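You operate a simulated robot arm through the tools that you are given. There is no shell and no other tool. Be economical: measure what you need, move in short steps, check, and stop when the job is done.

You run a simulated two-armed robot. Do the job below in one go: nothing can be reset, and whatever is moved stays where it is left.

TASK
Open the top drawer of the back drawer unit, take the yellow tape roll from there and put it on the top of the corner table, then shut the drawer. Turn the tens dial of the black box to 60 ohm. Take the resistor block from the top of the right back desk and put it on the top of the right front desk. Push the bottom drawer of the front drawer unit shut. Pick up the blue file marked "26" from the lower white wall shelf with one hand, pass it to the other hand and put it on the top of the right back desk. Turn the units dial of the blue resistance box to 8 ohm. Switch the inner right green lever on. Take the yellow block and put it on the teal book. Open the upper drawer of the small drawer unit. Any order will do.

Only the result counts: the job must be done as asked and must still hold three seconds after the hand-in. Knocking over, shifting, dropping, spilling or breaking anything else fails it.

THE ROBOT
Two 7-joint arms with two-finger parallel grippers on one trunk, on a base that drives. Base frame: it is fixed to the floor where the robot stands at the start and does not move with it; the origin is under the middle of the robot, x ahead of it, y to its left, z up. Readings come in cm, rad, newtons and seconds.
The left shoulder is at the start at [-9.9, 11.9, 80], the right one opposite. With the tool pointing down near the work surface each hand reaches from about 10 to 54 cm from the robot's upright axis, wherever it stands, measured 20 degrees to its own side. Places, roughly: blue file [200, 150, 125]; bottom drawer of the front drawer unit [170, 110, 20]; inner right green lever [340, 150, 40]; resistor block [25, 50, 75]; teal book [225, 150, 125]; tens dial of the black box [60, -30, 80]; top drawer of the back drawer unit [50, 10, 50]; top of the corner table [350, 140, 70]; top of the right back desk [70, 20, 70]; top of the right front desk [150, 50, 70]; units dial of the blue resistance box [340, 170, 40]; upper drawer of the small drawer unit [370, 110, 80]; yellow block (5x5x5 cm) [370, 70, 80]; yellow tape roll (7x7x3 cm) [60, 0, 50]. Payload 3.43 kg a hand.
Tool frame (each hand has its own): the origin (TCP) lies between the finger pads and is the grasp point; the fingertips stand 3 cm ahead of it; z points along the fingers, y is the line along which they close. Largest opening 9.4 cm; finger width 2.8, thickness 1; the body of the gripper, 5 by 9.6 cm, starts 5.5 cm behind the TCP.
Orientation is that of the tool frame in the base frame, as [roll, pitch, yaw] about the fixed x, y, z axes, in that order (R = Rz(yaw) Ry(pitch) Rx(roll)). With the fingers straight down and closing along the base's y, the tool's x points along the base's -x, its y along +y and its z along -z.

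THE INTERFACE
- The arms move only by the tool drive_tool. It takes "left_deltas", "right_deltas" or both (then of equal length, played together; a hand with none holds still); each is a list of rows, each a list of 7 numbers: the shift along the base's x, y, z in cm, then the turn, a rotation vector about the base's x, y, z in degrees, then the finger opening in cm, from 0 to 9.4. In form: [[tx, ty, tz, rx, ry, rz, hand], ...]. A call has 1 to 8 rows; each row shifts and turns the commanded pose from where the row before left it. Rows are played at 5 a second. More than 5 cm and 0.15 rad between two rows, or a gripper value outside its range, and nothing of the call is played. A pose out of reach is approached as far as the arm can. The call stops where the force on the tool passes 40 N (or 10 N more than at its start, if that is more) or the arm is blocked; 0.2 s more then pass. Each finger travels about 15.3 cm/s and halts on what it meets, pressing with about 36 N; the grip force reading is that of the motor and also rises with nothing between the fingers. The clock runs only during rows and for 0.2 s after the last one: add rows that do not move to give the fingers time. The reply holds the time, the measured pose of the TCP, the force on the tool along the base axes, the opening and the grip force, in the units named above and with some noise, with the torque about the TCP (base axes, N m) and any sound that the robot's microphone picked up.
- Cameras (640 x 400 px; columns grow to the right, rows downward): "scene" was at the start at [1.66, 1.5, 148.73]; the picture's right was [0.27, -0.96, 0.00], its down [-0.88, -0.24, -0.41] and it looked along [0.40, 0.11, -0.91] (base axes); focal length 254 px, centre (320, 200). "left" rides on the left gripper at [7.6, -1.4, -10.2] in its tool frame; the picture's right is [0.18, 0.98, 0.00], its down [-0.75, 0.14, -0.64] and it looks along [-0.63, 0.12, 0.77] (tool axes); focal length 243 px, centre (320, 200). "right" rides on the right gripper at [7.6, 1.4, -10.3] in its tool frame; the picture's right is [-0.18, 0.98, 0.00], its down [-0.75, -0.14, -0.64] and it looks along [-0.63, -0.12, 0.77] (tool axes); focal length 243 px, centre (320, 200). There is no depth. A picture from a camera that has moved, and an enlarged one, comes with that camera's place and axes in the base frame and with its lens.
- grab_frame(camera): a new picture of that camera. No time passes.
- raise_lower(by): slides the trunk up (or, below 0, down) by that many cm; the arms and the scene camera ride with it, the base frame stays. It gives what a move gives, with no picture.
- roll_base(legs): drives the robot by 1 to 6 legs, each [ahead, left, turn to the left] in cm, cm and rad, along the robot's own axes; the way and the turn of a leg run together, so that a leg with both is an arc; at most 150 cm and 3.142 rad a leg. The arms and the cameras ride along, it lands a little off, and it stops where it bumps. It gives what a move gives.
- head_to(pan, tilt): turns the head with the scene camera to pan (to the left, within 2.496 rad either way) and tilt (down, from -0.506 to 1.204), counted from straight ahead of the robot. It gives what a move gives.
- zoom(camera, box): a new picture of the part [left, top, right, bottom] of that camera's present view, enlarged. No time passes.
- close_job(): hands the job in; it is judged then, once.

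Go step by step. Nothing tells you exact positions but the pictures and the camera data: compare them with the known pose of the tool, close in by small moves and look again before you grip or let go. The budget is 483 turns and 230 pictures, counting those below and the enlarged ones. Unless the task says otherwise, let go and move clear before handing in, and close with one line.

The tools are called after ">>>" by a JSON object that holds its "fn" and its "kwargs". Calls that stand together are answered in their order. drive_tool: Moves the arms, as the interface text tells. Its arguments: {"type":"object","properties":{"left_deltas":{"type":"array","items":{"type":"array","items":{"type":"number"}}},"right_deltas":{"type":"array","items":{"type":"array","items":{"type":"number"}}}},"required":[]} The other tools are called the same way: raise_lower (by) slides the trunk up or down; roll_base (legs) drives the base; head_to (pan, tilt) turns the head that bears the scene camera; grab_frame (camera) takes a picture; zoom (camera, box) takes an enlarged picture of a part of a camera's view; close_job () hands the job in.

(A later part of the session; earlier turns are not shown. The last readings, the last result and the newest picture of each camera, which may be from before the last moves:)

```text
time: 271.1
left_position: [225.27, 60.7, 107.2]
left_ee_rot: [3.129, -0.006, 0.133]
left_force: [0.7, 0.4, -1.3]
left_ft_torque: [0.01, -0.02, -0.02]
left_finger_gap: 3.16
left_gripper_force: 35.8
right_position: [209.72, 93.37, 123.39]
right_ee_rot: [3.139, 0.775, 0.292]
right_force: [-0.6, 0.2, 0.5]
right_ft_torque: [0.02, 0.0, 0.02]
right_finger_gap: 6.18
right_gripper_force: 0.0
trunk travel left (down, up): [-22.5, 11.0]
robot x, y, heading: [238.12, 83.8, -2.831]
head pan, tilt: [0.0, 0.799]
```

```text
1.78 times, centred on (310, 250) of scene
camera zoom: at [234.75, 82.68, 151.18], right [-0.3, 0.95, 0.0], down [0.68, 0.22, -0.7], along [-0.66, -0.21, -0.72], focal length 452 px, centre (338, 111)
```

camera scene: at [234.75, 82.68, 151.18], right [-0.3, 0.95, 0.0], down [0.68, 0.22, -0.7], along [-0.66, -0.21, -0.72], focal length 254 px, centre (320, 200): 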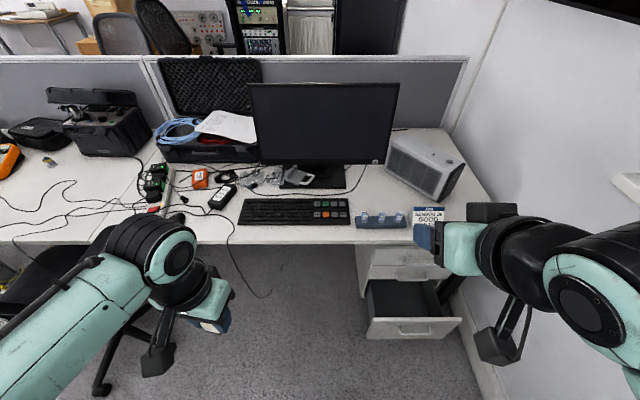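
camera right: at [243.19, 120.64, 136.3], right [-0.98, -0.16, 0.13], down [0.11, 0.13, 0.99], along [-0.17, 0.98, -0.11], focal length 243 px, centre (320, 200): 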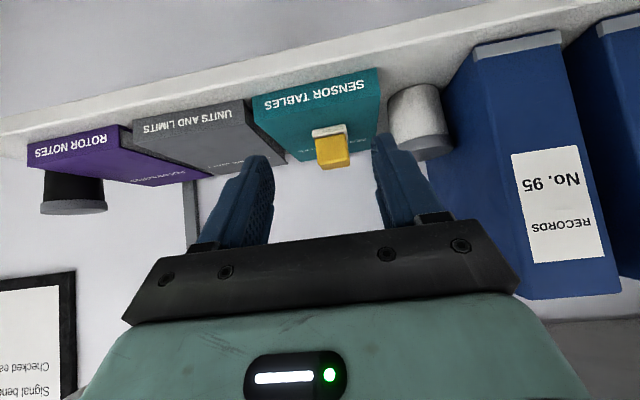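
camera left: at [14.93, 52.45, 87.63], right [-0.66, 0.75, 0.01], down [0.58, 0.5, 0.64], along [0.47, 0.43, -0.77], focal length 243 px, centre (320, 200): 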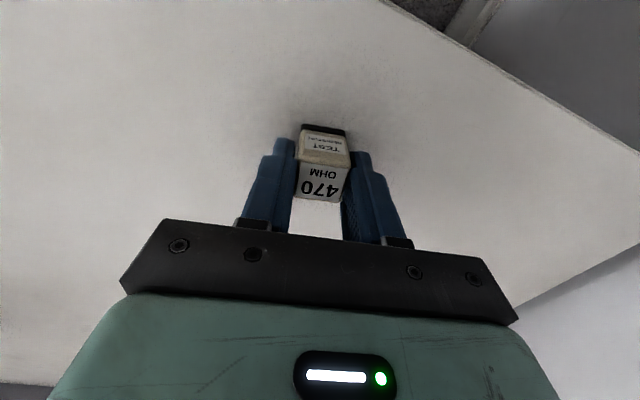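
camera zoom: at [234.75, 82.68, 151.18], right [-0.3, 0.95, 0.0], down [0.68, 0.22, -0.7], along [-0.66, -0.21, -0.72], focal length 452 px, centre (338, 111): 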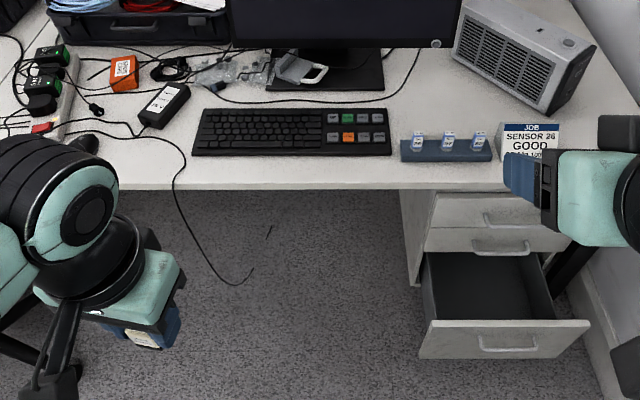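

>>> {"fn": "roll_base", "kwargs": {"legs": [[16, 14, 0]]}}

>>> {"fn": "head_to", "kwargs": {"pan": 0.3, "tilt": 0.9}}

>>> {"fn": "grab_frame", "kwargs": {"camera": "scene"}}

>>> {"fn": "grab_frame", "kwargs": {"camera": "left"}}

```text
time: 272.9
left_position: [214.2, 42.72, 107.2]
left_ee_rot: [3.13, -0.005, 0.131]
left_force: [-0.9, -0.3, -0.3]
left_ft_torque: [0.02, -0.01, 0.0]
left_finger_gap: 3.12
left_gripper_force: 36.5
right_position: [198.81, 75.31, 123.33]
right_ee_rot: [-3.141, 0.775, 0.29]
right_force: [0.3, -0.1, 0.6]
right_ft_torque: [0.05, 0.02, -0.02]
right_finger_gap: 6.2
right_gripper_force: 0.0
trunk travel left (down, up): [-22.5, 11.0]
robot x, y, heading: [227.33, 66.09, -2.83]
head pan, tilt: [0.0, 0.799]
```

```text
time: 273.7
left_position: [214.34, 42.5, 107.15]
left_ee_rot: [3.129, -0.005, 0.13]
left_force: [-0.6, 0.5, -0.7]
left_ft_torque: [0.01, 0.01, -0.01]
left_finger_gap: 3.16
left_gripper_force: 36.0
right_position: [198.61, 75.34, 123.36]
right_ee_rot: [3.141, 0.775, 0.29]
right_force: [0.3, -1.1, 0.5]
right_ft_torque: [0.01, 0.0, -0.02]
right_finger_gap: 6.19
right_gripper_force: 0.0
trunk travel left (down, up): [-22.5, 11.0]
robot x, y, heading: [227.17, 66.09, -2.832]
head pan, tilt: [0.3, 0.901]
```

```text
82 pictures are left
camera scene: at [225.26, 62.77, 150.39], right [-0.57, 0.82, 0.0], down [0.64, 0.45, -0.62], along [-0.51, -0.36, -0.78], focal length 254 px, centre (320, 200)
```

scene: 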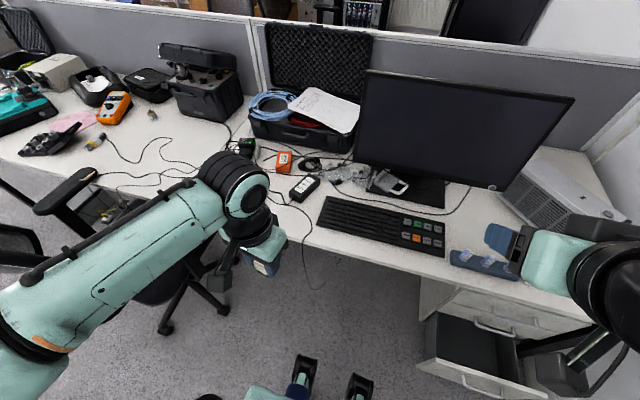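

```text
81 pictures are left
camera left: at [221.53, 45.09, 117.46], right [0.31, -0.95, 0.01], down [-0.73, -0.23, 0.64], along [-0.61, -0.21, -0.77], focal length 243 px, centre (320, 200)
```

left: 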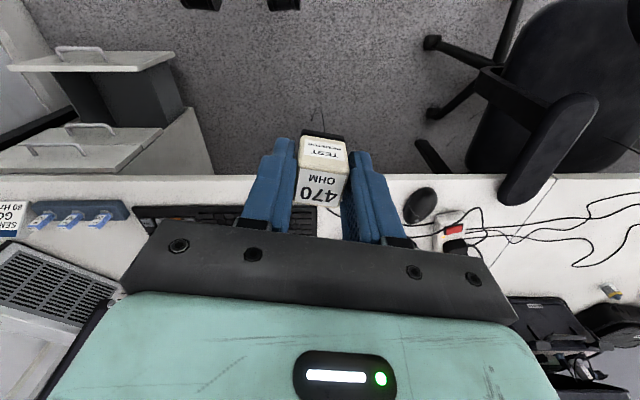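

>>> {"fn": "drive_tool", "kwargs": {"left_deltas": [[-3.07, -2.57, -2.5, 0, 0, 0, 1.5], [-3.07, -2.57, -2.5, 0, 0, 0, 1.5], [-3.07, -2.57, -2.5, 0, 0, 0, 1.5], [-3.07, -2.57, -2.5, 0, 0, 0, 1.5], [-3.07, -2.57, -2.5, 0, 0, 0, 1.5], [-3.07, -2.57, -2, 0, 0, 0, 1.5], [-3.07, -2.57, -1, 0, 0, 0, 1.5], [-3.07, -2.57, 0, 0, 0, 0, 1.5]]}}

>>> {"fn": "grab_frame", "kwargs": {"camera": "left"}}

>>> {"fn": "grab_frame", "kwargs": {"camera": "scene"}}

```text
time: 275.5
left_position: [189.63, 21.9, 91.64]
left_ee_rot: [3.13, -0.005, 0.131]
left_force: [0.7, 0.2, 0.0]
left_ft_torque: [0.02, 0.02, 0.03]
left_finger_gap: 3.14
left_gripper_force: 36.2
right_position: [198.54, 75.39, 123.27]
right_ee_rot: [-3.141, 0.772, 0.291]
right_force: [-0.5, 0.6, -0.1]
right_ft_torque: [0.01, 0.03, -0.02]
right_finger_gap: 6.21
right_gripper_force: 0.1
trunk travel left (down, up): [-22.5, 11.0]
robot x, y, heading: [226.87, 65.98, -2.838]
head pan, tilt: [0.3, 0.901]
```

```text
80 pictures are left
camera left: at [196.81, 24.41, 101.89], right [0.31, -0.95, 0.01], down [-0.73, -0.23, 0.64], along [-0.6, -0.21, -0.77], focal length 243 px, centre (320, 200)
```

left: 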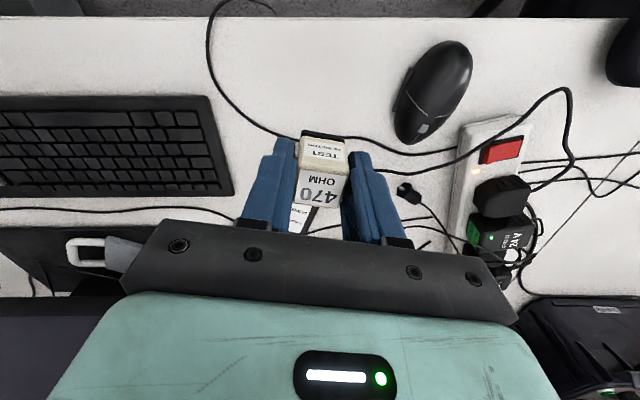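

```text
79 pictures are left
camera scene: at [225.14, 62.7, 150.39], right [-0.57, 0.82, 0.0], down [0.64, 0.45, -0.62], along [-0.51, -0.36, -0.78], focal length 254 px, centre (320, 200)
```

scene: 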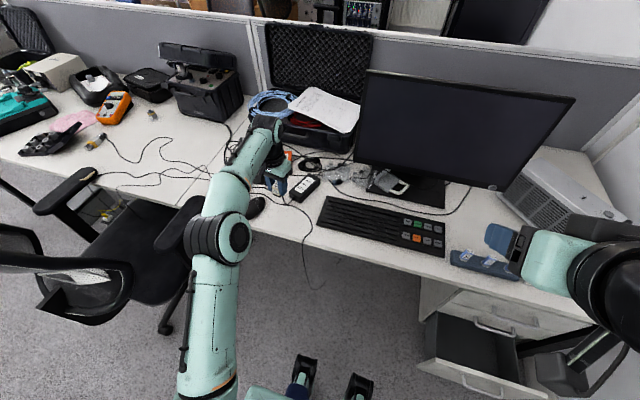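

>>> {"fn": "drive_tool", "kwargs": {"left_deltas": [[0, 0, -4.5, 0, 0, 0, 1.5], [0, 0, -4.5, 0, 0, 0, 1.5], [0, 0, -3, 0, 0, 0, 1.5], [0, 0, 0, 0, 0, 0, 1.5]]}}

>>> {"fn": "grab_frame", "kwargs": {"camera": "left"}}

```text
time: 276.5
left_position: [189.79, 22.13, 79.6]
left_ee_rot: [3.129, -0.005, 0.132]
left_force: [0.0, -0.7, -0.8]
left_ft_torque: [0.0, 0.0, -0.01]
left_finger_gap: 3.13
left_gripper_force: 36.0
right_position: [198.69, 75.26, 123.29]
right_ee_rot: [-3.141, 0.775, 0.291]
right_force: [0.2, 0.1, -0.6]
right_ft_torque: [-0.02, -0.02, 0.01]
right_finger_gap: 6.22
right_gripper_force: 0.0
trunk travel left (down, up): [-22.5, 11.0]
robot x, y, heading: [227.13, 65.64, -2.836]
head pan, tilt: [0.3, 0.901]
```

```text
78 pictures are left
camera left: at [197.05, 24.54, 89.96], right [0.31, -0.95, 0.01], down [-0.73, -0.23, 0.64], along [-0.61, -0.21, -0.77], focal length 243 px, centre (320, 200)
```

left: 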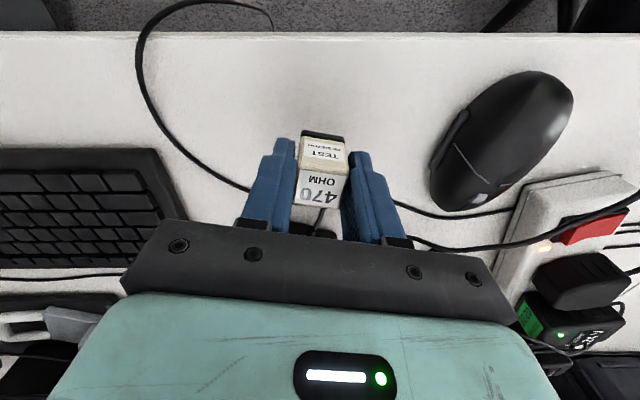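

>>> {"fn": "drive_tool", "kwargs": {"left_deltas": [[1.4, 0.45, -0.8, 0, 0, 0, 1.5], [0, 0, -0.6, 0, 0, 0, 1.5], [0, 0, -0.4, 0, 0, 0, 1.5], [0, 0, -0.4, 0, 0, 0, 1.5], [0, 0, 0, 0, 0, 0, 1.5]]}}

```text
time: 277.7
left_position: [191.16, 22.42, 77.44]
left_ee_rot: [3.129, -0.005, 0.131]
left_force: [-0.4, 0.0, 0.1]
left_ft_torque: [0.04, 0.01, 0.03]
left_finger_gap: 3.12
left_gripper_force: 35.9
right_position: [198.6, 75.44, 123.39]
right_ee_rot: [3.14, 0.776, 0.29]
right_force: [-0.1, -0.7, 0.4]
right_ft_torque: [0.0, 0.02, -0.01]
right_finger_gap: 6.19
right_gripper_force: 0.1
trunk travel left (down, up): [-22.5, 11.0]
robot x, y, heading: [227.03, 65.84, -2.833]
head pan, tilt: [0.3, 0.901]
```

>>> {"fn": "drive_tool", "kwargs": {"left_deltas": [[0, 0, -0.3, 0, 0, 0, 1.5], [0, 0, -0.3, 0, 0, 0, 1.5], [0, 0, -0.3, 0, 0, 0, 1.5], [0, 0, -0.3, 0, 0, 0, 1.5], [0, 0, -0.3, 0, 0, 0, 1.5]]}}

```text
time: 278.9
left_position: [191.12, 22.47, 76.39]
left_ee_rot: [3.126, 0.004, 0.134]
left_force: [-0.3, 0.1, 36.0]
left_ft_torque: [0.09, 0.1, -0.01]
left_finger_gap: 3.15
left_gripper_force: 36.4
right_position: [198.86, 75.58, 123.31]
right_ee_rot: [3.137, 0.778, 0.291]
right_force: [0.5, -0.3, 0.7]
right_ft_torque: [-0.01, -0.01, -0.03]
right_finger_gap: 6.17
right_gripper_force: 0.0
trunk travel left (down, up): [-22.5, 11.0]
robot x, y, heading: [227.41, 65.89, -2.83]
head pan, tilt: [0.3, 0.901]
```

Contact. Release and lift.

>>> {"fn": "drive_tool", "kwargs": {"left_deltas": [[0, 0, 0.3, 0, 0, 0, 1.5], [0, 0, 0, 0, 0, 0, 5], [0, 0, 0, 0, 0, 0, 5], [0, 0, 2.5, 0, 0, 0, 5], [0, 0, 4.5, 0, 0, 0, 5], [0, 0, 4.5, 0, 0, 0, 5], [0, 0, 4.5, 0, 0, 0, 5]]}}

>>> {"fn": "grab_frame", "kwargs": {"camera": "left"}}

```text
time: 280.5
left_position: [191.2, 22.49, 92.4]
left_ee_rot: [3.128, -0.005, 0.13]
left_force: [-0.5, -1.0, -0.2]
left_ft_torque: [-0.02, -0.01, 0.0]
left_finger_gap: 4.96
left_gripper_force: 0.1
right_position: [198.72, 75.31, 123.24]
right_ee_rot: [3.139, 0.776, 0.289]
right_force: [0.8, -0.5, 0.1]
right_ft_torque: [0.01, 0.05, -0.04]
right_finger_gap: 6.17
right_gripper_force: 0.1
trunk travel left (down, up): [-22.5, 11.0]
robot x, y, heading: [226.84, 65.94, -2.832]
head pan, tilt: [0.3, 0.901]
```

```text
77 pictures are left
camera left: at [198.33, 25.02, 102.6], right [0.31, -0.95, 0.01], down [-0.73, -0.23, 0.64], along [-0.61, -0.21, -0.77], focal length 243 px, centre (320, 200)
```

left: 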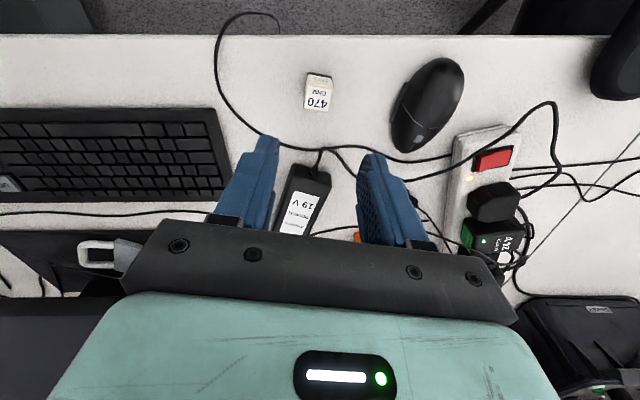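

>>> {"fn": "roll_base", "kwargs": {"legs": [[-22, 0, 0], [0, -32, 0]]}}

>>> {"fn": "raise_lower", "kwargs": {"by": -22}}

>>> {"fn": "head_to", "kwargs": {"pan": -0.2, "tilt": 1.0}}

>>> {"fn": "grab_frame", "kwargs": {"camera": "scene"}}

```text
time: 285.2
left_position: [202.23, 59.6, 92.19]
left_ee_rot: [3.13, -0.004, 0.131]
left_force: [-0.5, 0.4, 0.3]
left_ft_torque: [-0.01, 0.0, -0.03]
left_finger_gap: 5.02
left_gripper_force: 0.1
right_position: [209.9, 112.57, 123.22]
right_ee_rot: [3.14, 0.775, 0.291]
right_force: [0.6, -0.2, 0.5]
right_ft_torque: [0.01, -0.04, 0.02]
right_finger_gap: 6.19
right_gripper_force: 0.1
trunk travel left (down, up): [-22.5, 11.0]
robot x, y, heading: [238.55, 102.71, -2.828]
head pan, tilt: [0.3, 0.901]
```

```text
time: 287.5
left_position: [202.13, 59.5, 70.21]
left_ee_rot: [3.129, -0.005, 0.131]
left_force: [-0.3, 0.3, -0.2]
left_ft_torque: [0.0, -0.02, 0.0]
left_finger_gap: 4.98
left_gripper_force: 0.0
right_position: [209.85, 112.56, 101.27]
right_ee_rot: [3.139, 0.775, 0.289]
right_force: [-1.2, 0.1, 0.1]
right_ft_torque: [-0.02, 0.03, 0.03]
right_finger_gap: 6.21
right_gripper_force: 0.0
trunk travel left (down, up): [-0.5, 33.0]
robot x, y, heading: [238.34, 103.02, -2.836]
head pan, tilt: [0.3, 0.901]
```

```text
time: 288.4
left_position: [202.21, 59.54, 70.34]
left_ee_rot: [3.129, -0.006, 0.13]
left_force: [0.7, -1.3, -0.6]
left_ft_torque: [0.02, -0.03, -0.01]
left_finger_gap: 5.02
left_gripper_force: 0.0
right_position: [209.88, 112.51, 101.23]
right_ee_rot: [3.14, 0.775, 0.29]
right_force: [-0.4, 0.0, -0.5]
right_ft_torque: [0.0, 0.0, 0.02]
right_finger_gap: 6.21
right_gripper_force: 0.1
trunk travel left (down, up): [-0.5, 33.0]
robot x, y, heading: [238.8, 102.84, -2.833]
head pan, tilt: [-0.201, 1.0]
```

```text
76 pictures are left
camera scene: at [231.11, 101.93, 127.44], right [-0.11, 0.99, 0.0], down [0.84, 0.09, -0.54], along [-0.54, -0.06, -0.84], focal length 254 px, centre (320, 200)
```

scene: 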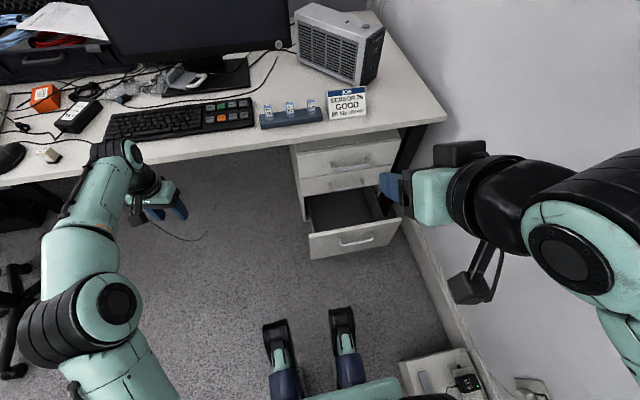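

>>> {"fn": "drive_tool", "kwargs": {"right_deltas": [[0.6, -2.1, -3.5, 0, 0, 0, 3], [0.7, -2.1, -3.5, 0, 0, 0, 0], [0, 0, -4.8, 0, 0, 0, 0], [0, 0, -4.8, 0, 0, 0, 0], [0, 0, -4.8, 0, 0, 0, 0], [0, 0, -4.8, 0, 0, 0, 0], [0, 0, -4.8, 0, 0, 0, 0], [0, 0, -4.8, 0, 0, 0, 0]]}}

>>> {"fn": "drive_tool", "kwargs": {"right_deltas": [[0, 0, -4.8, 0, 0, 0, 0], [0, 0, -4.8, 0, 0, 0, 0], [0, 0, -4.8, 0, 0, 0, 0], [0, 0, -4.8, 0, 0, 0, 0], [0, 0, -4.8, 0, 0, 0, 0], [0, 0, -4.8, 0, 0, 0, 0], [0, 0, -4.8, 0, 0, 0, 0], [0, 0, -4.8, 0, 0, 0, 0]]}}

>>> {"fn": "grab_frame", "kwargs": {"camera": "scene"}}

```text
time: 290.2
left_position: [202.14, 59.39, 70.16]
left_ee_rot: [3.13, -0.006, 0.129]
left_force: [0.6, 0.2, -0.5]
left_ft_torque: [-0.03, 0.04, -0.01]
left_finger_gap: 4.98
left_gripper_force: 0.1
right_position: [206.44, 105.42, 69.25]
right_ee_rot: [3.14, 0.773, 0.291]
right_force: [-0.4, -0.6, -0.7]
right_ft_torque: [0.02, -0.05, -0.05]
right_finger_gap: 0.0
right_gripper_force: 33.1
right hand out of reach, approached as far as the arm can: row 6, 7, 8
trunk travel left (down, up): [-0.5, 33.0]
robot x, y, heading: [238.34, 103.24, -2.832]
head pan, tilt: [-0.201, 1.0]
```

```text
time: 291.8
left_position: [202.39, 59.65, 70.33]
left_ee_rot: [3.13, -0.005, 0.132]
left_force: [0.4, -0.2, 0.6]
left_ft_torque: [0.0, 0.02, -0.02]
left_finger_gap: 4.99
left_gripper_force: 0.1
right_position: [204.24, 104.09, 39.43]
right_ee_rot: [3.13, 0.779, 0.269]
right_force: [0.7, -0.1, 46.8]
right_ft_torque: [1.52, -6.87, -0.03]
right_finger_gap: 0.0
right_gripper_force: 33.0
right hand out of reach, approached as far as the arm can: row 1, 2
trunk travel left (down, up): [-0.5, 33.0]
robot x, y, heading: [238.36, 102.44, -2.835]
head pan, tilt: [-0.201, 1.0]
stopped in row 7 (right hand): the force on the tool passed its limit at 343 N (the readings are from after the stop); the commanded pose is now the measured one
```

```text
75 pictures are left
camera scene: at [231.13, 101.95, 127.44], right [-0.11, 0.99, 0.0], down [0.84, 0.09, -0.54], along [-0.54, -0.06, -0.84], focal length 254 px, centre (320, 200)
```

scene: 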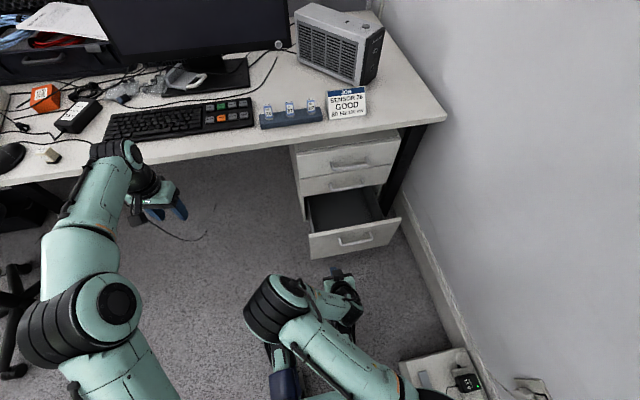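

>>> {"fn": "drive_tool", "kwargs": {"right_deltas": [[0, 0, 3, 0, 0, 0, 0], [-3, -0.95, 1, 0, 0, 0, 0], [-3, -0.95, 0, 0, 0, 0, 0], [-2.5, -0.8, 0, 0, 0, 0, 0], [0, 0, -3, 0, 0, 0, 0], [0, 0, -3, 0, 0, 0, 0], [0, 0, -3, 0, 0, 0, 0], [0, 0, -3, 0, 0, 0, 0]]}}

>>> {"fn": "grab_frame", "kwargs": {"camera": "scene"}}

>>> {"fn": "grab_frame", "kwargs": {"camera": "right"}}

```text
time: 293.6
left_position: [202.19, 59.64, 70.29]
left_ee_rot: [3.13, -0.004, 0.132]
left_force: [0.5, -0.5, 0.8]
left_ft_torque: [0.01, 0.0, 0.0]
left_finger_gap: 5.01
left_gripper_force: 0.0
right_position: [197.69, 99.87, 35.54]
right_ee_rot: [3.133, 0.777, 0.27]
right_force: [-0.1, 0.0, 0.4]
right_ft_torque: [-0.01, -0.03, 0.0]
right_finger_gap: 0.01
right_gripper_force: 33.6
right hand out of reach, approached as far as the arm can: row 7, 8
trunk travel left (down, up): [-0.5, 33.0]
robot x, y, heading: [237.84, 103.0, -2.834]
head pan, tilt: [-0.201, 1.0]
```

```text
74 pictures are left
camera scene: at [231.11, 101.94, 127.44], right [-0.11, 0.99, 0.0], down [0.84, 0.09, -0.54], along [-0.54, -0.06, -0.84], focal length 254 px, centre (320, 200)
```

scene: 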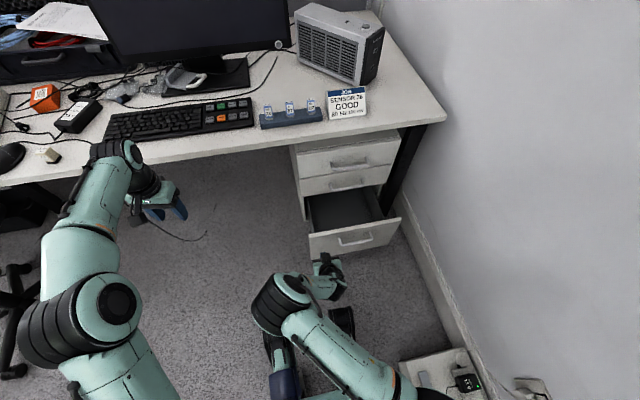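

```text
73 pictures are left
camera right: at [210.18, 102.04, 37.48], right [0.14, -0.98, 0.14], down [-0.12, 0.12, 0.99], along [-0.98, -0.16, -0.11], focal length 243 px, centre (320, 200)
```

right: 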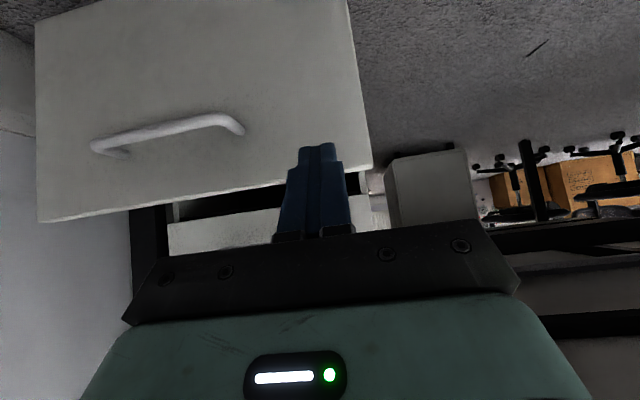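

>>> {"fn": "drive_tool", "kwargs": {"right_deltas": [[-0.6, 1.9, 0, 2.4, -7.63, 0, 0], [-0.6, 1.9, 0, 2.4, -7.63, 0, 0], [0, 0, 0, 2.4, -7.63, 0, 0], [0, 0, -3, 0, 0, 0, 0], [0, 0, -3, 0, 0, 0, 0], [0, 0, -3, 0, 0, 0, 0]]}}

>>> {"fn": "grab_frame", "kwargs": {"camera": "right"}}

```text
time: 295.0
left_position: [202.25, 59.54, 70.18]
left_ee_rot: [3.129, -0.004, 0.13]
left_force: [-0.1, 0.0, -0.4]
left_ft_torque: [0.03, 0.02, -0.01]
left_finger_gap: 5.01
left_gripper_force: 0.1
right_position: [200.42, 101.18, 32.65]
right_ee_rot: [-3.136, 0.358, 0.278]
right_force: [0.0, 0.0, 0.4]
right_ft_torque: [0.01, -0.01, -0.04]
right_finger_gap: 0.0
right_gripper_force: 32.9
right hand out of reach, approached as far as the arm can: row 2, 4, 5, 6
trunk travel left (down, up): [-0.5, 33.0]
robot x, y, heading: [238.38, 102.83, -2.832]
head pan, tilt: [-0.201, 1.0]
```

```text
72 pictures are left
camera right: at [211.13, 102.75, 39.55], right [0.1, -0.99, 0.06], down [-0.5, 0.0, 0.87], along [-0.86, -0.12, -0.5], focal length 243 px, centre (320, 200)
```

right: 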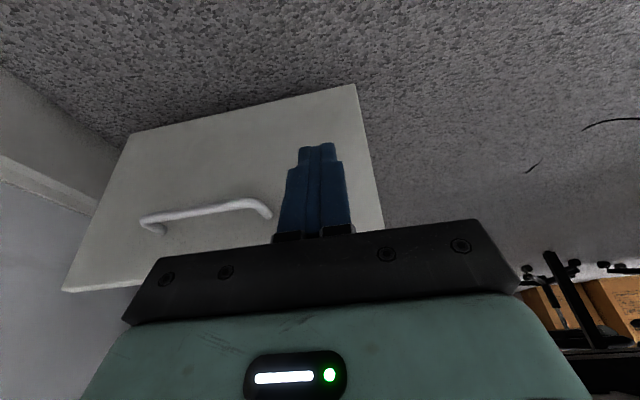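

>>> {"fn": "drive_tool", "kwargs": {"right_deltas": [[-0.6, 1.9, 0, 2.4, -7.63, 0, 0], [-0.6, 1.9, 0, 2.4, -7.63, 0, 0], [0, 0, -3, 1, -3, 0, 0], [0, 0, -3, 0, 0, 0, 0], [0, 0, -3, 0, 0, 0, 0], [0, 0, -3, 0, 0, 0, 0]]}}

>>> {"fn": "grab_frame", "kwargs": {"camera": "right"}}

```text
time: 296.4
left_position: [202.24, 59.58, 70.31]
left_ee_rot: [3.129, -0.005, 0.131]
left_force: [0.1, -0.5, -0.5]
left_ft_torque: [-0.01, 0.0, 0.01]
left_finger_gap: 4.99
left_gripper_force: 0.1
right_position: [206.55, 101.34, 30.93]
right_ee_rot: [-3.126, 0.025, 0.282]
right_force: [-0.3, 0.3, 0.6]
right_ft_torque: [0.01, -0.01, 0.04]
right_finger_gap: 0.0
right_gripper_force: 33.0
right hand out of reach, approached as far as the arm can: row 1, 2, 3, 4, 5, 6
trunk travel left (down, up): [-0.5, 33.0]
robot x, y, heading: [238.22, 103.19, -2.831]
head pan, tilt: [-0.201, 1.0]
```

```text
71 pictures are left
camera right: at [214.5, 101.99, 40.91], right [0.09, -1.0, -0.01], down [-0.75, -0.08, 0.66], along [-0.66, -0.05, -0.75], focal length 243 px, centre (320, 200)
```

right: 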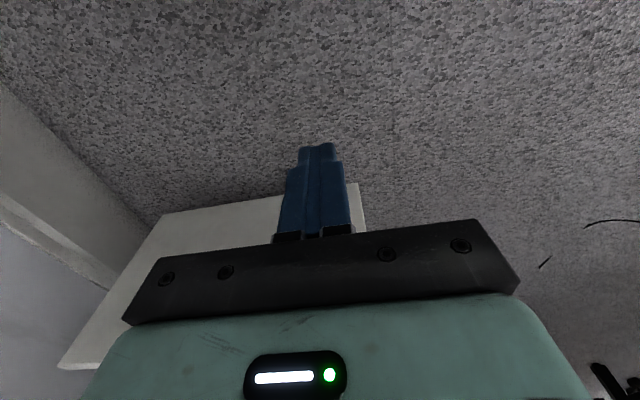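

>>> {"fn": "roll_base", "kwargs": {"legs": [[-10, -6, 0]]}}

>>> {"fn": "drive_tool", "kwargs": {"right_deltas": [[-3.8, -1.2, 0, -2.4, 7.63, 0, 0], [-3.8, -1.2, 0, -2.4, 7.63, 0, 0], [-3.8, -1.2, 0, -2.4, 7.63, 0, 0], [-2.8, -0.9, 0, 0, 0, 0, 0], [0, 0, -2, 0, 0, 0, 0], [0, 0, -2, 0, 0, 0, 0], [0, 0, -2, 0, 0, 0, 0]]}}

>>> {"fn": "grab_frame", "kwargs": {"camera": "right"}}

```text
time: 297.6
left_position: [210.53, 66.92, 70.19]
left_ee_rot: [3.129, -0.006, 0.133]
left_force: [0.2, 0.9, 0.3]
left_ft_torque: [0.01, -0.03, 0.02]
left_finger_gap: 5.0
left_gripper_force: 0.1
right_position: [214.62, 108.48, 31.05]
right_ee_rot: [-3.127, 0.024, 0.279]
right_force: [0.4, -0.4, -0.6]
right_ft_torque: [-0.01, 0.03, 0.02]
right_finger_gap: 0.01
right_gripper_force: 33.2
trunk travel left (down, up): [-0.5, 33.0]
robot x, y, heading: [246.18, 110.35, -2.831]
head pan, tilt: [-0.201, 1.0]
```

```text
time: 299.2
left_position: [210.36, 66.95, 70.3]
left_ee_rot: [3.13, -0.004, 0.134]
left_force: [-0.1, -0.1, 0.2]
left_ft_torque: [0.0, 0.01, 0.02]
left_finger_gap: 5.01
left_gripper_force: 0.2
right_position: [205.73, 102.58, 32.72]
right_ee_rot: [-3.136, 0.444, 0.279]
right_force: [0.0, 0.5, -0.3]
right_ft_torque: [0.05, 0.03, -0.01]
right_finger_gap: 0.0
right_gripper_force: 32.8
right hand out of reach, approached as far as the arm can: row 1, 2, 3, 4, 5, 6, 7
trunk travel left (down, up): [-0.5, 33.0]
robot x, y, heading: [246.21, 110.47, -2.828]
head pan, tilt: [-0.201, 1.0]
```

```text
70 pictures are left
camera right: at [217.01, 104.37, 38.64], right [0.11, -0.99, 0.07], down [-0.43, 0.02, 0.9], along [-0.9, -0.13, -0.42], focal length 243 px, centre (320, 200)
```

right: 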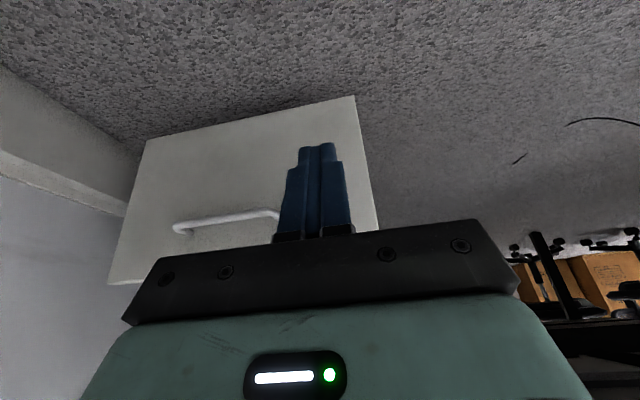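

The arm can't reach low enough to push the panel well, so I'll raise the arms and use the base front to nudge the low drawer shut.

>>> {"fn": "drive_tool", "kwargs": {"left_deltas": [[2, 0.6, 4, 0, 0, 0, 5], [2, 0.6, 4, 0, 0, 0, 5], [2, 0.6, 4, 0, 0, 0, 5], [2, 0.6, 4, 0, 0, 0, 5], [2, 0.6, 2, 0, 0, 0, 5], [2, 0.6, 2, 0, 0, 0, 5], [0, 0, 2, 0, 0, 0, 5], [0, 0, 2, 0, 0, 0, 5]], "right_deltas": [[0, 0, 4.5, 0, 0, 0, 0], [0, 0, 4.5, 0, 0, 0, 0], [0, 0, 4.5, 0, 0, 0, 0], [0, 0, 4.5, 0, 0, 0, 0], [0, 0, 4.5, 0, 0, 0, 0], [0, 0, 4.5, 0, 0, 0, 0], [0, 0, 4.5, 0, 0, 0, 0], [0, 0, 4.5, 0, 0, 0, 0]]}}

>>> {"fn": "drive_tool", "kwargs": {"right_deltas": [[1.9, 0.6, 4, 0, 0, 0, 0], [1.9, 0.6, 4, 0, 0, 0, 0], [1.9, 0.6, 4, 0, 0, 0, 0], [1.9, 0.6, 2, 0, 0, 0, 0]]}}

>>> {"fn": "raise_lower", "kwargs": {"by": 22}}

>>> {"fn": "grab_frame", "kwargs": {"camera": "scene"}}

```text
time: 301.0
left_position: [222.32, 70.62, 94.28]
left_ee_rot: [3.129, -0.006, 0.133]
left_force: [0.4, -0.5, -0.4]
left_ft_torque: [0.02, -0.01, 0.01]
left_finger_gap: 4.97
left_gripper_force: 0.1
right_position: [205.79, 102.68, 68.93]
right_ee_rot: [-3.138, 0.443, 0.282]
right_force: [1.5, 0.2, 0.0]
right_ft_torque: [0.02, -0.02, -0.03]
right_finger_gap: 0.0
right_gripper_force: 32.9
trunk travel left (down, up): [-0.5, 33.0]
robot x, y, heading: [246.29, 110.09, -2.833]
head pan, tilt: [-0.201, 1.0]
```

```text
time: 302.0
left_position: [222.44, 70.49, 94.13]
left_ee_rot: [3.129, -0.005, 0.134]
left_force: [-0.7, -0.2, 0.5]
left_ft_torque: [0.02, -0.03, 0.04]
left_finger_gap: 5.03
left_gripper_force: 0.0
right_position: [213.39, 105.06, 82.82]
right_ee_rot: [-3.137, 0.442, 0.279]
right_force: [-0.5, 0.5, 0.5]
right_ft_torque: [0.03, -0.01, 0.0]
right_finger_gap: 0.0
right_gripper_force: 32.9
trunk travel left (down, up): [-0.5, 33.0]
robot x, y, heading: [246.43, 110.21, -2.828]
head pan, tilt: [-0.201, 1.0]
```

```text
time: 304.4
left_position: [222.44, 70.45, 116.3]
left_ee_rot: [3.129, -0.007, 0.132]
left_force: [0.2, 0.1, -0.6]
left_ft_torque: [0.0, 0.01, 0.02]
left_finger_gap: 4.98
left_gripper_force: 0.1
right_position: [213.46, 105.0, 104.78]
right_ee_rot: [-3.136, 0.442, 0.278]
right_force: [0.1, 0.6, -0.7]
right_ft_torque: [-0.02, 0.03, -0.04]
right_finger_gap: 0.0
right_gripper_force: 32.8
trunk travel left (down, up): [-22.5, 11.0]
robot x, y, heading: [246.1, 110.23, -2.834]
head pan, tilt: [-0.201, 1.0]
```

```text
69 pictures are left
camera scene: at [243.84, 110.74, 149.66], right [-0.11, 0.99, 0.0], down [0.84, 0.09, -0.54], along [-0.54, -0.06, -0.84], focal length 254 px, centre (320, 200)
```

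scene: 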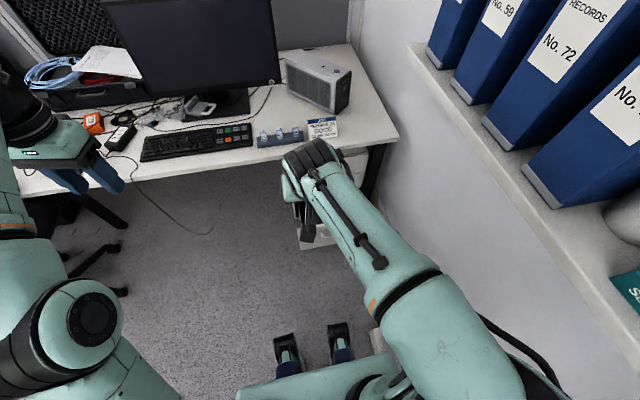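

>>> {"fn": "roll_base", "kwargs": {"legs": [[30, 0, 0]]}}

>>> {"fn": "head_to", "kwargs": {"pan": -0.25, "tilt": 1.15}}

>>> {"fn": "grab_frame", "kwargs": {"camera": "scene"}}

```text
time: 306.4
left_position: [194.11, 61.28, 116.26]
left_ee_rot: [3.129, -0.005, 0.134]
left_force: [-0.1, -0.2, 0.4]
left_ft_torque: [0.0, 0.01, -0.01]
left_finger_gap: 4.99
left_gripper_force: 0.1
right_position: [184.99, 95.85, 104.64]
right_ee_rot: [-3.135, 0.442, 0.28]
right_force: [-0.2, 0.2, 0.6]
right_ft_torque: [-0.04, -0.05, 0.02]
right_finger_gap: 0.03
right_gripper_force: 33.2
trunk travel left (down, up): [-22.5, 11.0]
robot x, y, heading: [217.9, 101.04, -2.831]
head pan, tilt: [-0.201, 1.0]
```

```text
time: 307.1
left_position: [194.05, 61.36, 116.28]
left_ee_rot: [3.13, -0.004, 0.132]
left_force: [0.8, -0.5, 0.3]
left_ft_torque: [0.03, 0.05, 0.04]
left_finger_gap: 5.02
left_gripper_force: 0.0
right_position: [184.99, 95.91, 104.79]
right_ee_rot: [-3.135, 0.444, 0.281]
right_force: [0.5, 0.1, -0.5]
right_ft_torque: [0.01, 0.0, 0.03]
right_finger_gap: 0.0
right_gripper_force: 33.0
trunk travel left (down, up): [-22.5, 11.0]
robot x, y, heading: [218.07, 100.9, -2.828]
head pan, tilt: [-0.25, 1.15]
```

```text
68 pictures are left
camera scene: at [216.43, 102.03, 148.7], right [-0.06, 1.0, 0.0], down [0.91, 0.06, -0.41], along [-0.41, -0.03, -0.91], focal length 254 px, centre (320, 200)
```

scene: 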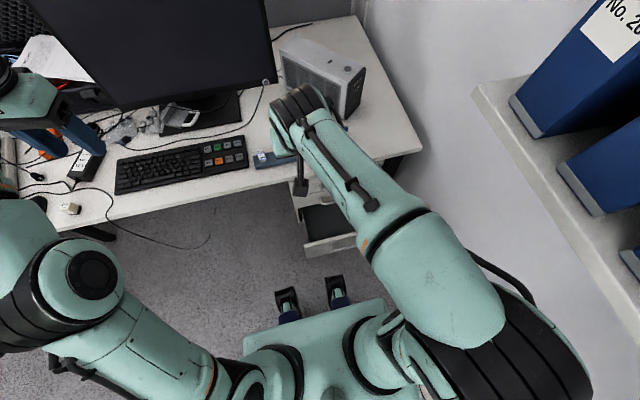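

>>> {"fn": "roll_base", "kwargs": {"legs": [[6, 0, 0]]}}

>>> {"fn": "zoom", "kwargs": {"camera": "scene", "box": [240, 170, 400, 310]}}

```text
time: 308.1
left_position: [190.08, 59.83, 116.15]
left_ee_rot: [3.129, -0.005, 0.136]
left_force: [0.8, 0.1, 0.0]
left_ft_torque: [-0.01, -0.05, -0.02]
left_finger_gap: 5.01
left_gripper_force: 0.0
right_position: [181.02, 94.26, 104.65]
right_ee_rot: [-3.136, 0.44, 0.283]
right_force: [-0.6, 0.1, 0.6]
right_ft_torque: [0.02, -0.04, -0.02]
right_finger_gap: 0.0
right_gripper_force: 33.6
trunk travel left (down, up): [-22.5, 11.0]
robot x, y, heading: [213.94, 99.69, -2.832]
head pan, tilt: [-0.25, 1.15]
stopped in leg 1: the robot was blocked; the commanded pose is now the measured one
```

```text
2.86 times, centred on (320, 240) of scene
camera zoom: at [212.21, 100.53, 148.7], right [-0.06, 1.0, 0.0], down [0.91, 0.06, -0.41], along [-0.41, -0.03, -0.91], focal length 727 px, centre (320, 86)
```

zoom: 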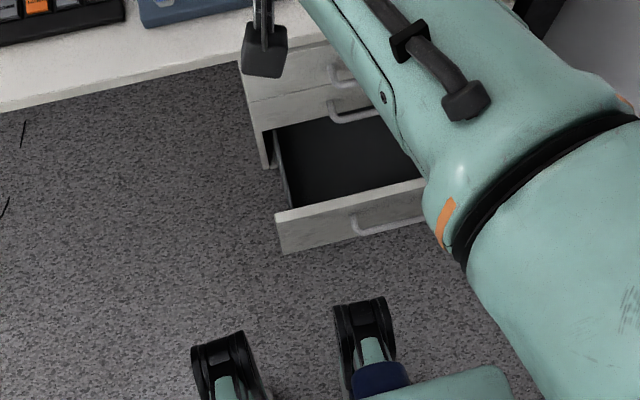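

>>> {"fn": "head_to", "kwargs": {"pan": -0.7, "tilt": 1.0}}

>>> {"fn": "grab_frame", "kwargs": {"camera": "scene"}}

>>> {"fn": "head_to", "kwargs": {"pan": 0.8, "tilt": 1.0}}

>>> {"fn": "grab_frame", "kwargs": {"camera": "scene"}}

```text
time: 308.9
left_position: [190.55, 60.04, 116.41]
left_ee_rot: [3.129, -0.003, 0.138]
left_force: [0.1, -0.5, -0.3]
left_ft_torque: [0.0, 0.0, 0.01]
left_finger_gap: 4.99
left_gripper_force: 0.1
right_position: [181.12, 94.39, 104.7]
right_ee_rot: [-3.135, 0.443, 0.285]
right_force: [-0.5, 0.1, 0.3]
right_ft_torque: [0.01, -0.03, 0.0]
right_finger_gap: 0.0
right_gripper_force: 32.9
trunk travel left (down, up): [-22.5, 11.0]
robot x, y, heading: [214.52, 99.58, -2.831]
head pan, tilt: [-0.7, 1.0]
```

```text
66 pictures are left
camera scene: at [212.09, 103.67, 149.66], right [0.38, 0.93, 0.0], down [0.78, -0.32, -0.54], along [-0.5, 0.2, -0.84], focal length 254 px, centre (320, 200)
```

scene: 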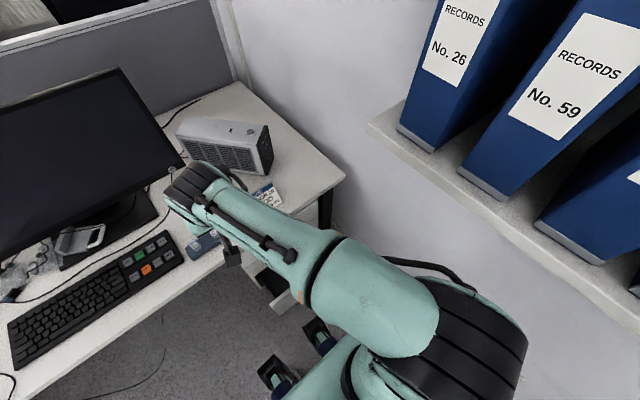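

```text
time: 310.6
left_position: [190.39, 59.94, 116.32]
left_ee_rot: [3.13, -0.004, 0.136]
left_force: [-0.6, -0.1, -0.6]
left_ft_torque: [0.02, 0.0, -0.02]
left_finger_gap: 4.99
left_gripper_force: 0.1
right_position: [181.26, 94.46, 104.76]
right_ee_rot: [-3.136, 0.443, 0.285]
right_force: [0.4, -0.7, 0.3]
right_ft_torque: [0.0, 0.01, 0.02]
right_finger_gap: 0.0
right_gripper_force: 32.7
trunk travel left (down, up): [-22.5, 11.0]
robot x, y, heading: [214.42, 100.03, -2.826]
head pan, tilt: [0.799, 1.0]
```

```text
65 pictures are left
camera scene: at [215.49, 94.82, 149.67], right [-0.9, 0.44, 0.0], down [0.37, 0.75, -0.54], along [-0.24, -0.48, -0.84], focal length 254 px, centre (320, 200)
```

scene: 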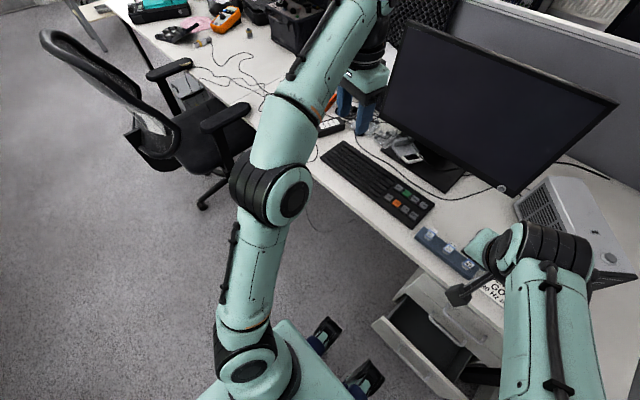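

>>> {"fn": "roll_base", "kwargs": {"legs": [[10, 0, 0]]}}

>>> {"fn": "zoom", "kwargs": {"camera": "scene", "box": [280, 260, 480, 400]}}

```text
time: 311.7
left_position: [181.03, 56.81, 116.31]
left_ee_rot: [3.13, -0.003, 0.137]
left_force: [0.1, -1.2, -0.1]
left_ft_torque: [0.03, -0.02, 0.03]
left_finger_gap: 4.97
left_gripper_force: 0.1
right_position: [171.79, 91.28, 104.67]
right_ee_rot: [-3.136, 0.441, 0.285]
right_force: [-0.5, -0.5, 0.2]
right_ft_torque: [-0.01, 0.04, -0.01]
right_finger_gap: 0.01
right_gripper_force: 32.7
trunk travel left (down, up): [-22.5, 11.0]
robot x, y, heading: [204.65, 96.79, -2.829]
head pan, tilt: [0.799, 1.0]
```

```text
2.86 times, centred on (380, 330) of scene
camera zoom: at [206.04, 91.74, 149.66], right [-0.9, 0.44, 0.0], down [0.37, 0.76, -0.54], along [-0.24, -0.48, -0.84], focal length 727 px, centre (149, -171)
```

zoom: 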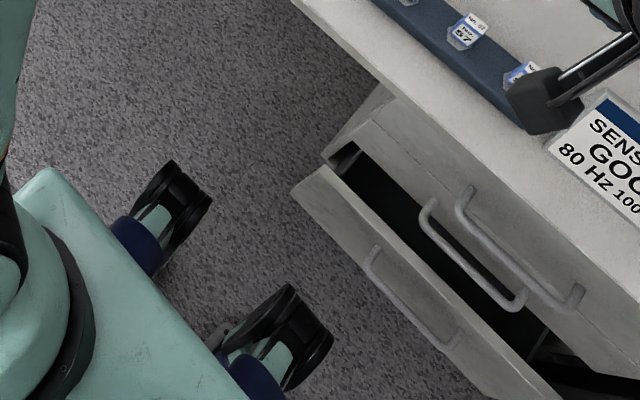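

>>> {"fn": "roll_base", "kwargs": {"legs": [[6, 0, 0]]}}

>>> {"fn": "zoom", "kwargs": {"camera": "scene", "box": [280, 260, 480, 400]}}

```text
time: 312.7
left_position: [175.26, 54.92, 116.26]
left_ee_rot: [3.13, -0.005, 0.136]
left_force: [-0.2, -0.3, -1.0]
left_ft_torque: [0.01, -0.07, -0.01]
left_finger_gap: 4.99
left_gripper_force: 0.1
right_position: [166.1, 89.47, 104.69]
right_ee_rot: [-3.137, 0.442, 0.287]
right_force: [0.0, -0.2, 0.0]
right_ft_torque: [0.01, -0.04, 0.0]
right_finger_gap: 0.0
right_gripper_force: 32.9
trunk travel left (down, up): [-22.5, 11.0]
robot x, y, heading: [199.18, 94.83, -2.823]
head pan, tilt: [0.799, 1.0]
```

```text
2.86 times, centred on (380, 330) of scene
camera zoom: at [200.32, 89.88, 149.66], right [-0.9, 0.44, 0.0], down [0.37, 0.76, -0.54], along [-0.24, -0.48, -0.84], focal length 727 px, centre (149, -171)
```

zoom: 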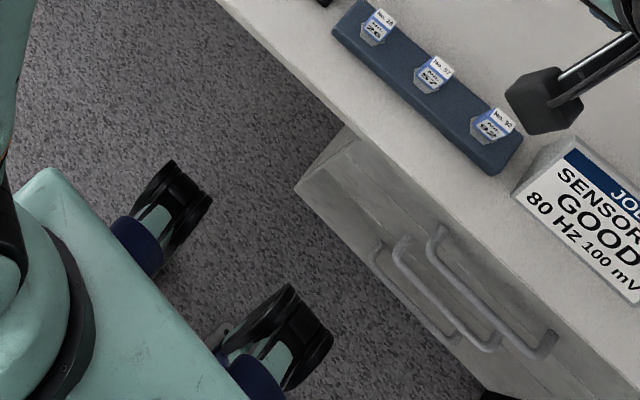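

>>> {"fn": "roll_base", "kwargs": {"legs": [[1.5, 0, 0]]}}

>>> {"fn": "zoom", "kwargs": {"camera": "scene", "box": [360, 280, 460, 350]}}

```text
time: 313.6
left_position: [174.5, 54.73, 116.36]
left_ee_rot: [3.127, -0.002, 0.138]
left_force: [-1.2, -0.1, -0.6]
left_ft_torque: [0.0, 0.0, 0.01]
left_finger_gap: 5.0
left_gripper_force: 0.0
right_position: [165.23, 89.17, 104.72]
right_ee_rot: [-3.135, 0.443, 0.285]
right_force: [-0.1, 0.2, 0.0]
right_ft_torque: [0.0, -0.03, 0.01]
right_finger_gap: 0.01
right_gripper_force: 32.2
trunk travel left (down, up): [-22.5, 11.0]
robot x, y, heading: [198.05, 95.12, -2.827]
head pan, tilt: [0.799, 1.0]
stopped in leg 1: the robot was blocked; the commanded pose is now the measured one
```

```text
5.71 times, centred on (410, 315) of scene
camera zoom: at [199.5, 89.61, 149.67], right [-0.9, 0.44, 0.0], down [0.37, 0.76, -0.54], along [-0.24, -0.48, -0.84], focal length 1454 px, centre (-194, -457)
```

zoom: 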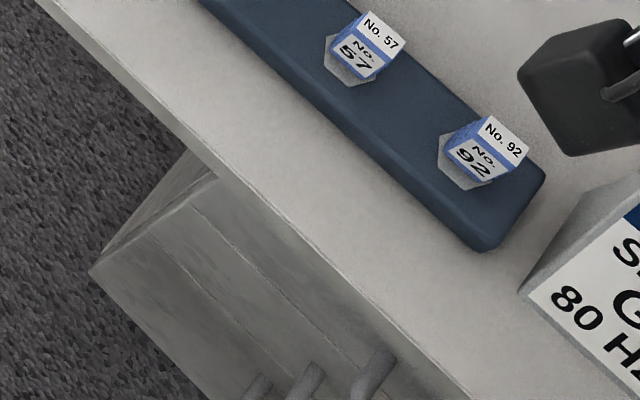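

Front drawer is shut. I back off and go look at the lower shelf with the levers and the blue resistance box.

>>> {"fn": "roll_base", "kwargs": {"legs": [[-60, 0, 0], [0, 0, 3.1]]}}

>>> {"fn": "head_to", "kwargs": {"pan": 0, "tilt": 0.7}}

>>> {"fn": "grab_frame", "kwargs": {"camera": "scene"}}

```text
time: 324.4
left_position: [282.23, 151.32, 116.41]
left_ee_rot: [3.129, 0.007, -3.073]
left_force: [9.7, 0.2, 4.9]
left_ft_torque: [0.16, 0.68, -0.18]
left_finger_gap: 5.02
left_gripper_force: 0.0
right_position: [289.06, 116.89, 104.68]
right_ee_rot: [-3.135, 0.441, -2.911]
right_force: [-0.8, -0.7, -0.4]
right_ft_torque: [-0.02, -0.01, -0.01]
right_finger_gap: 0.0
right_gripper_force: 32.8
trunk travel left (down, up): [-22.5, 11.0]
robot x, y, heading: [255.81, 113.26, 0.26]
head pan, tilt: [0.799, 1.0]
stopped in leg 2: the robot was blocked; the commanded pose is now the measured one
```

```text
time: 325.5
left_position: [282.26, 151.55, 116.39]
left_ee_rot: [3.129, 0.002, -3.071]
left_force: [15.7, -2.3, 6.4]
left_ft_torque: [0.26, 1.04, -0.28]
left_finger_gap: 4.98
left_gripper_force: 0.1
right_position: [289.25, 116.8, 104.7]
right_ee_rot: [-3.137, 0.439, -2.91]
right_force: [0.2, 0.8, -0.5]
right_ft_torque: [0.01, 0.0, 0.01]
right_finger_gap: 0.0
right_gripper_force: 32.7
trunk travel left (down, up): [-22.5, 11.0]
robot x, y, heading: [255.76, 113.11, 0.262]
head pan, tilt: [0.0, 0.7]
```

```text
61 pictures are left
camera scene: at [260.29, 114.14, 151.99], right [0.26, -0.97, 0.0], down [-0.62, -0.17, -0.76], along [0.74, 0.2, -0.65], focal length 254 px, centre (320, 200)
```

scene: 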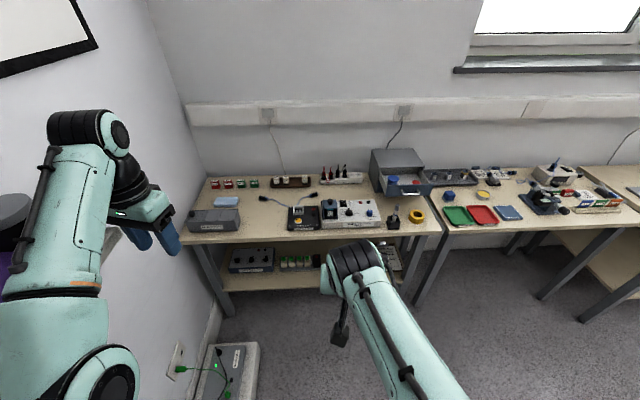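

>>> {"fn": "roll_base", "kwargs": {"legs": [[0, -8, 0]]}}

>>> {"fn": "head_to", "kwargs": {"pan": 1.2, "tilt": 0.5}}

>>> {"fn": "grab_frame", "kwargs": {"camera": "scene"}}

```text
time: 326.9
left_position: [284.07, 143.95, 116.39]
left_ee_rot: [3.129, 0.005, -3.065]
left_force: [-0.2, 0.5, -0.1]
left_ft_torque: [-0.01, 0.0, 0.01]
left_finger_gap: 4.98
left_gripper_force: 0.0
right_position: [291.1, 109.33, 104.68]
right_ee_rot: [-3.135, 0.44, -2.908]
right_force: [1.0, -0.5, -0.5]
right_ft_torque: [-0.03, -0.02, -0.02]
right_finger_gap: 0.04
right_gripper_force: 33.3
trunk travel left (down, up): [-22.5, 11.0]
robot x, y, heading: [257.89, 105.42, 0.26]
head pan, tilt: [0.0, 0.7]
```

```text
time: 328.3
left_position: [284.0, 143.77, 116.35]
left_ee_rot: [3.129, 0.006, -3.067]
left_force: [0.4, -0.1, 0.1]
left_ft_torque: [0.02, 0.0, -0.02]
left_finger_gap: 5.0
left_gripper_force: 0.1
right_position: [291.17, 109.23, 104.73]
right_ee_rot: [-3.135, 0.441, -2.909]
right_force: [0.2, -0.2, 0.1]
right_ft_torque: [0.03, 0.02, 0.02]
right_finger_gap: 0.01
right_gripper_force: 32.7
trunk travel left (down, up): [-22.5, 11.0]
robot x, y, heading: [257.67, 105.33, 0.262]
head pan, tilt: [1.201, 0.499]
```

```text
60 pictures are left
camera scene: at [254.86, 113.36, 153.77], right [0.99, -0.11, 0.0], down [-0.05, -0.48, -0.88], along [0.1, 0.87, -0.48], focal length 254 px, centre (320, 200)
```

scene: 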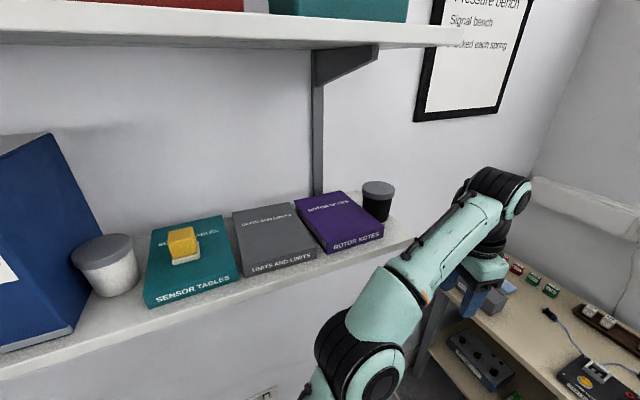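

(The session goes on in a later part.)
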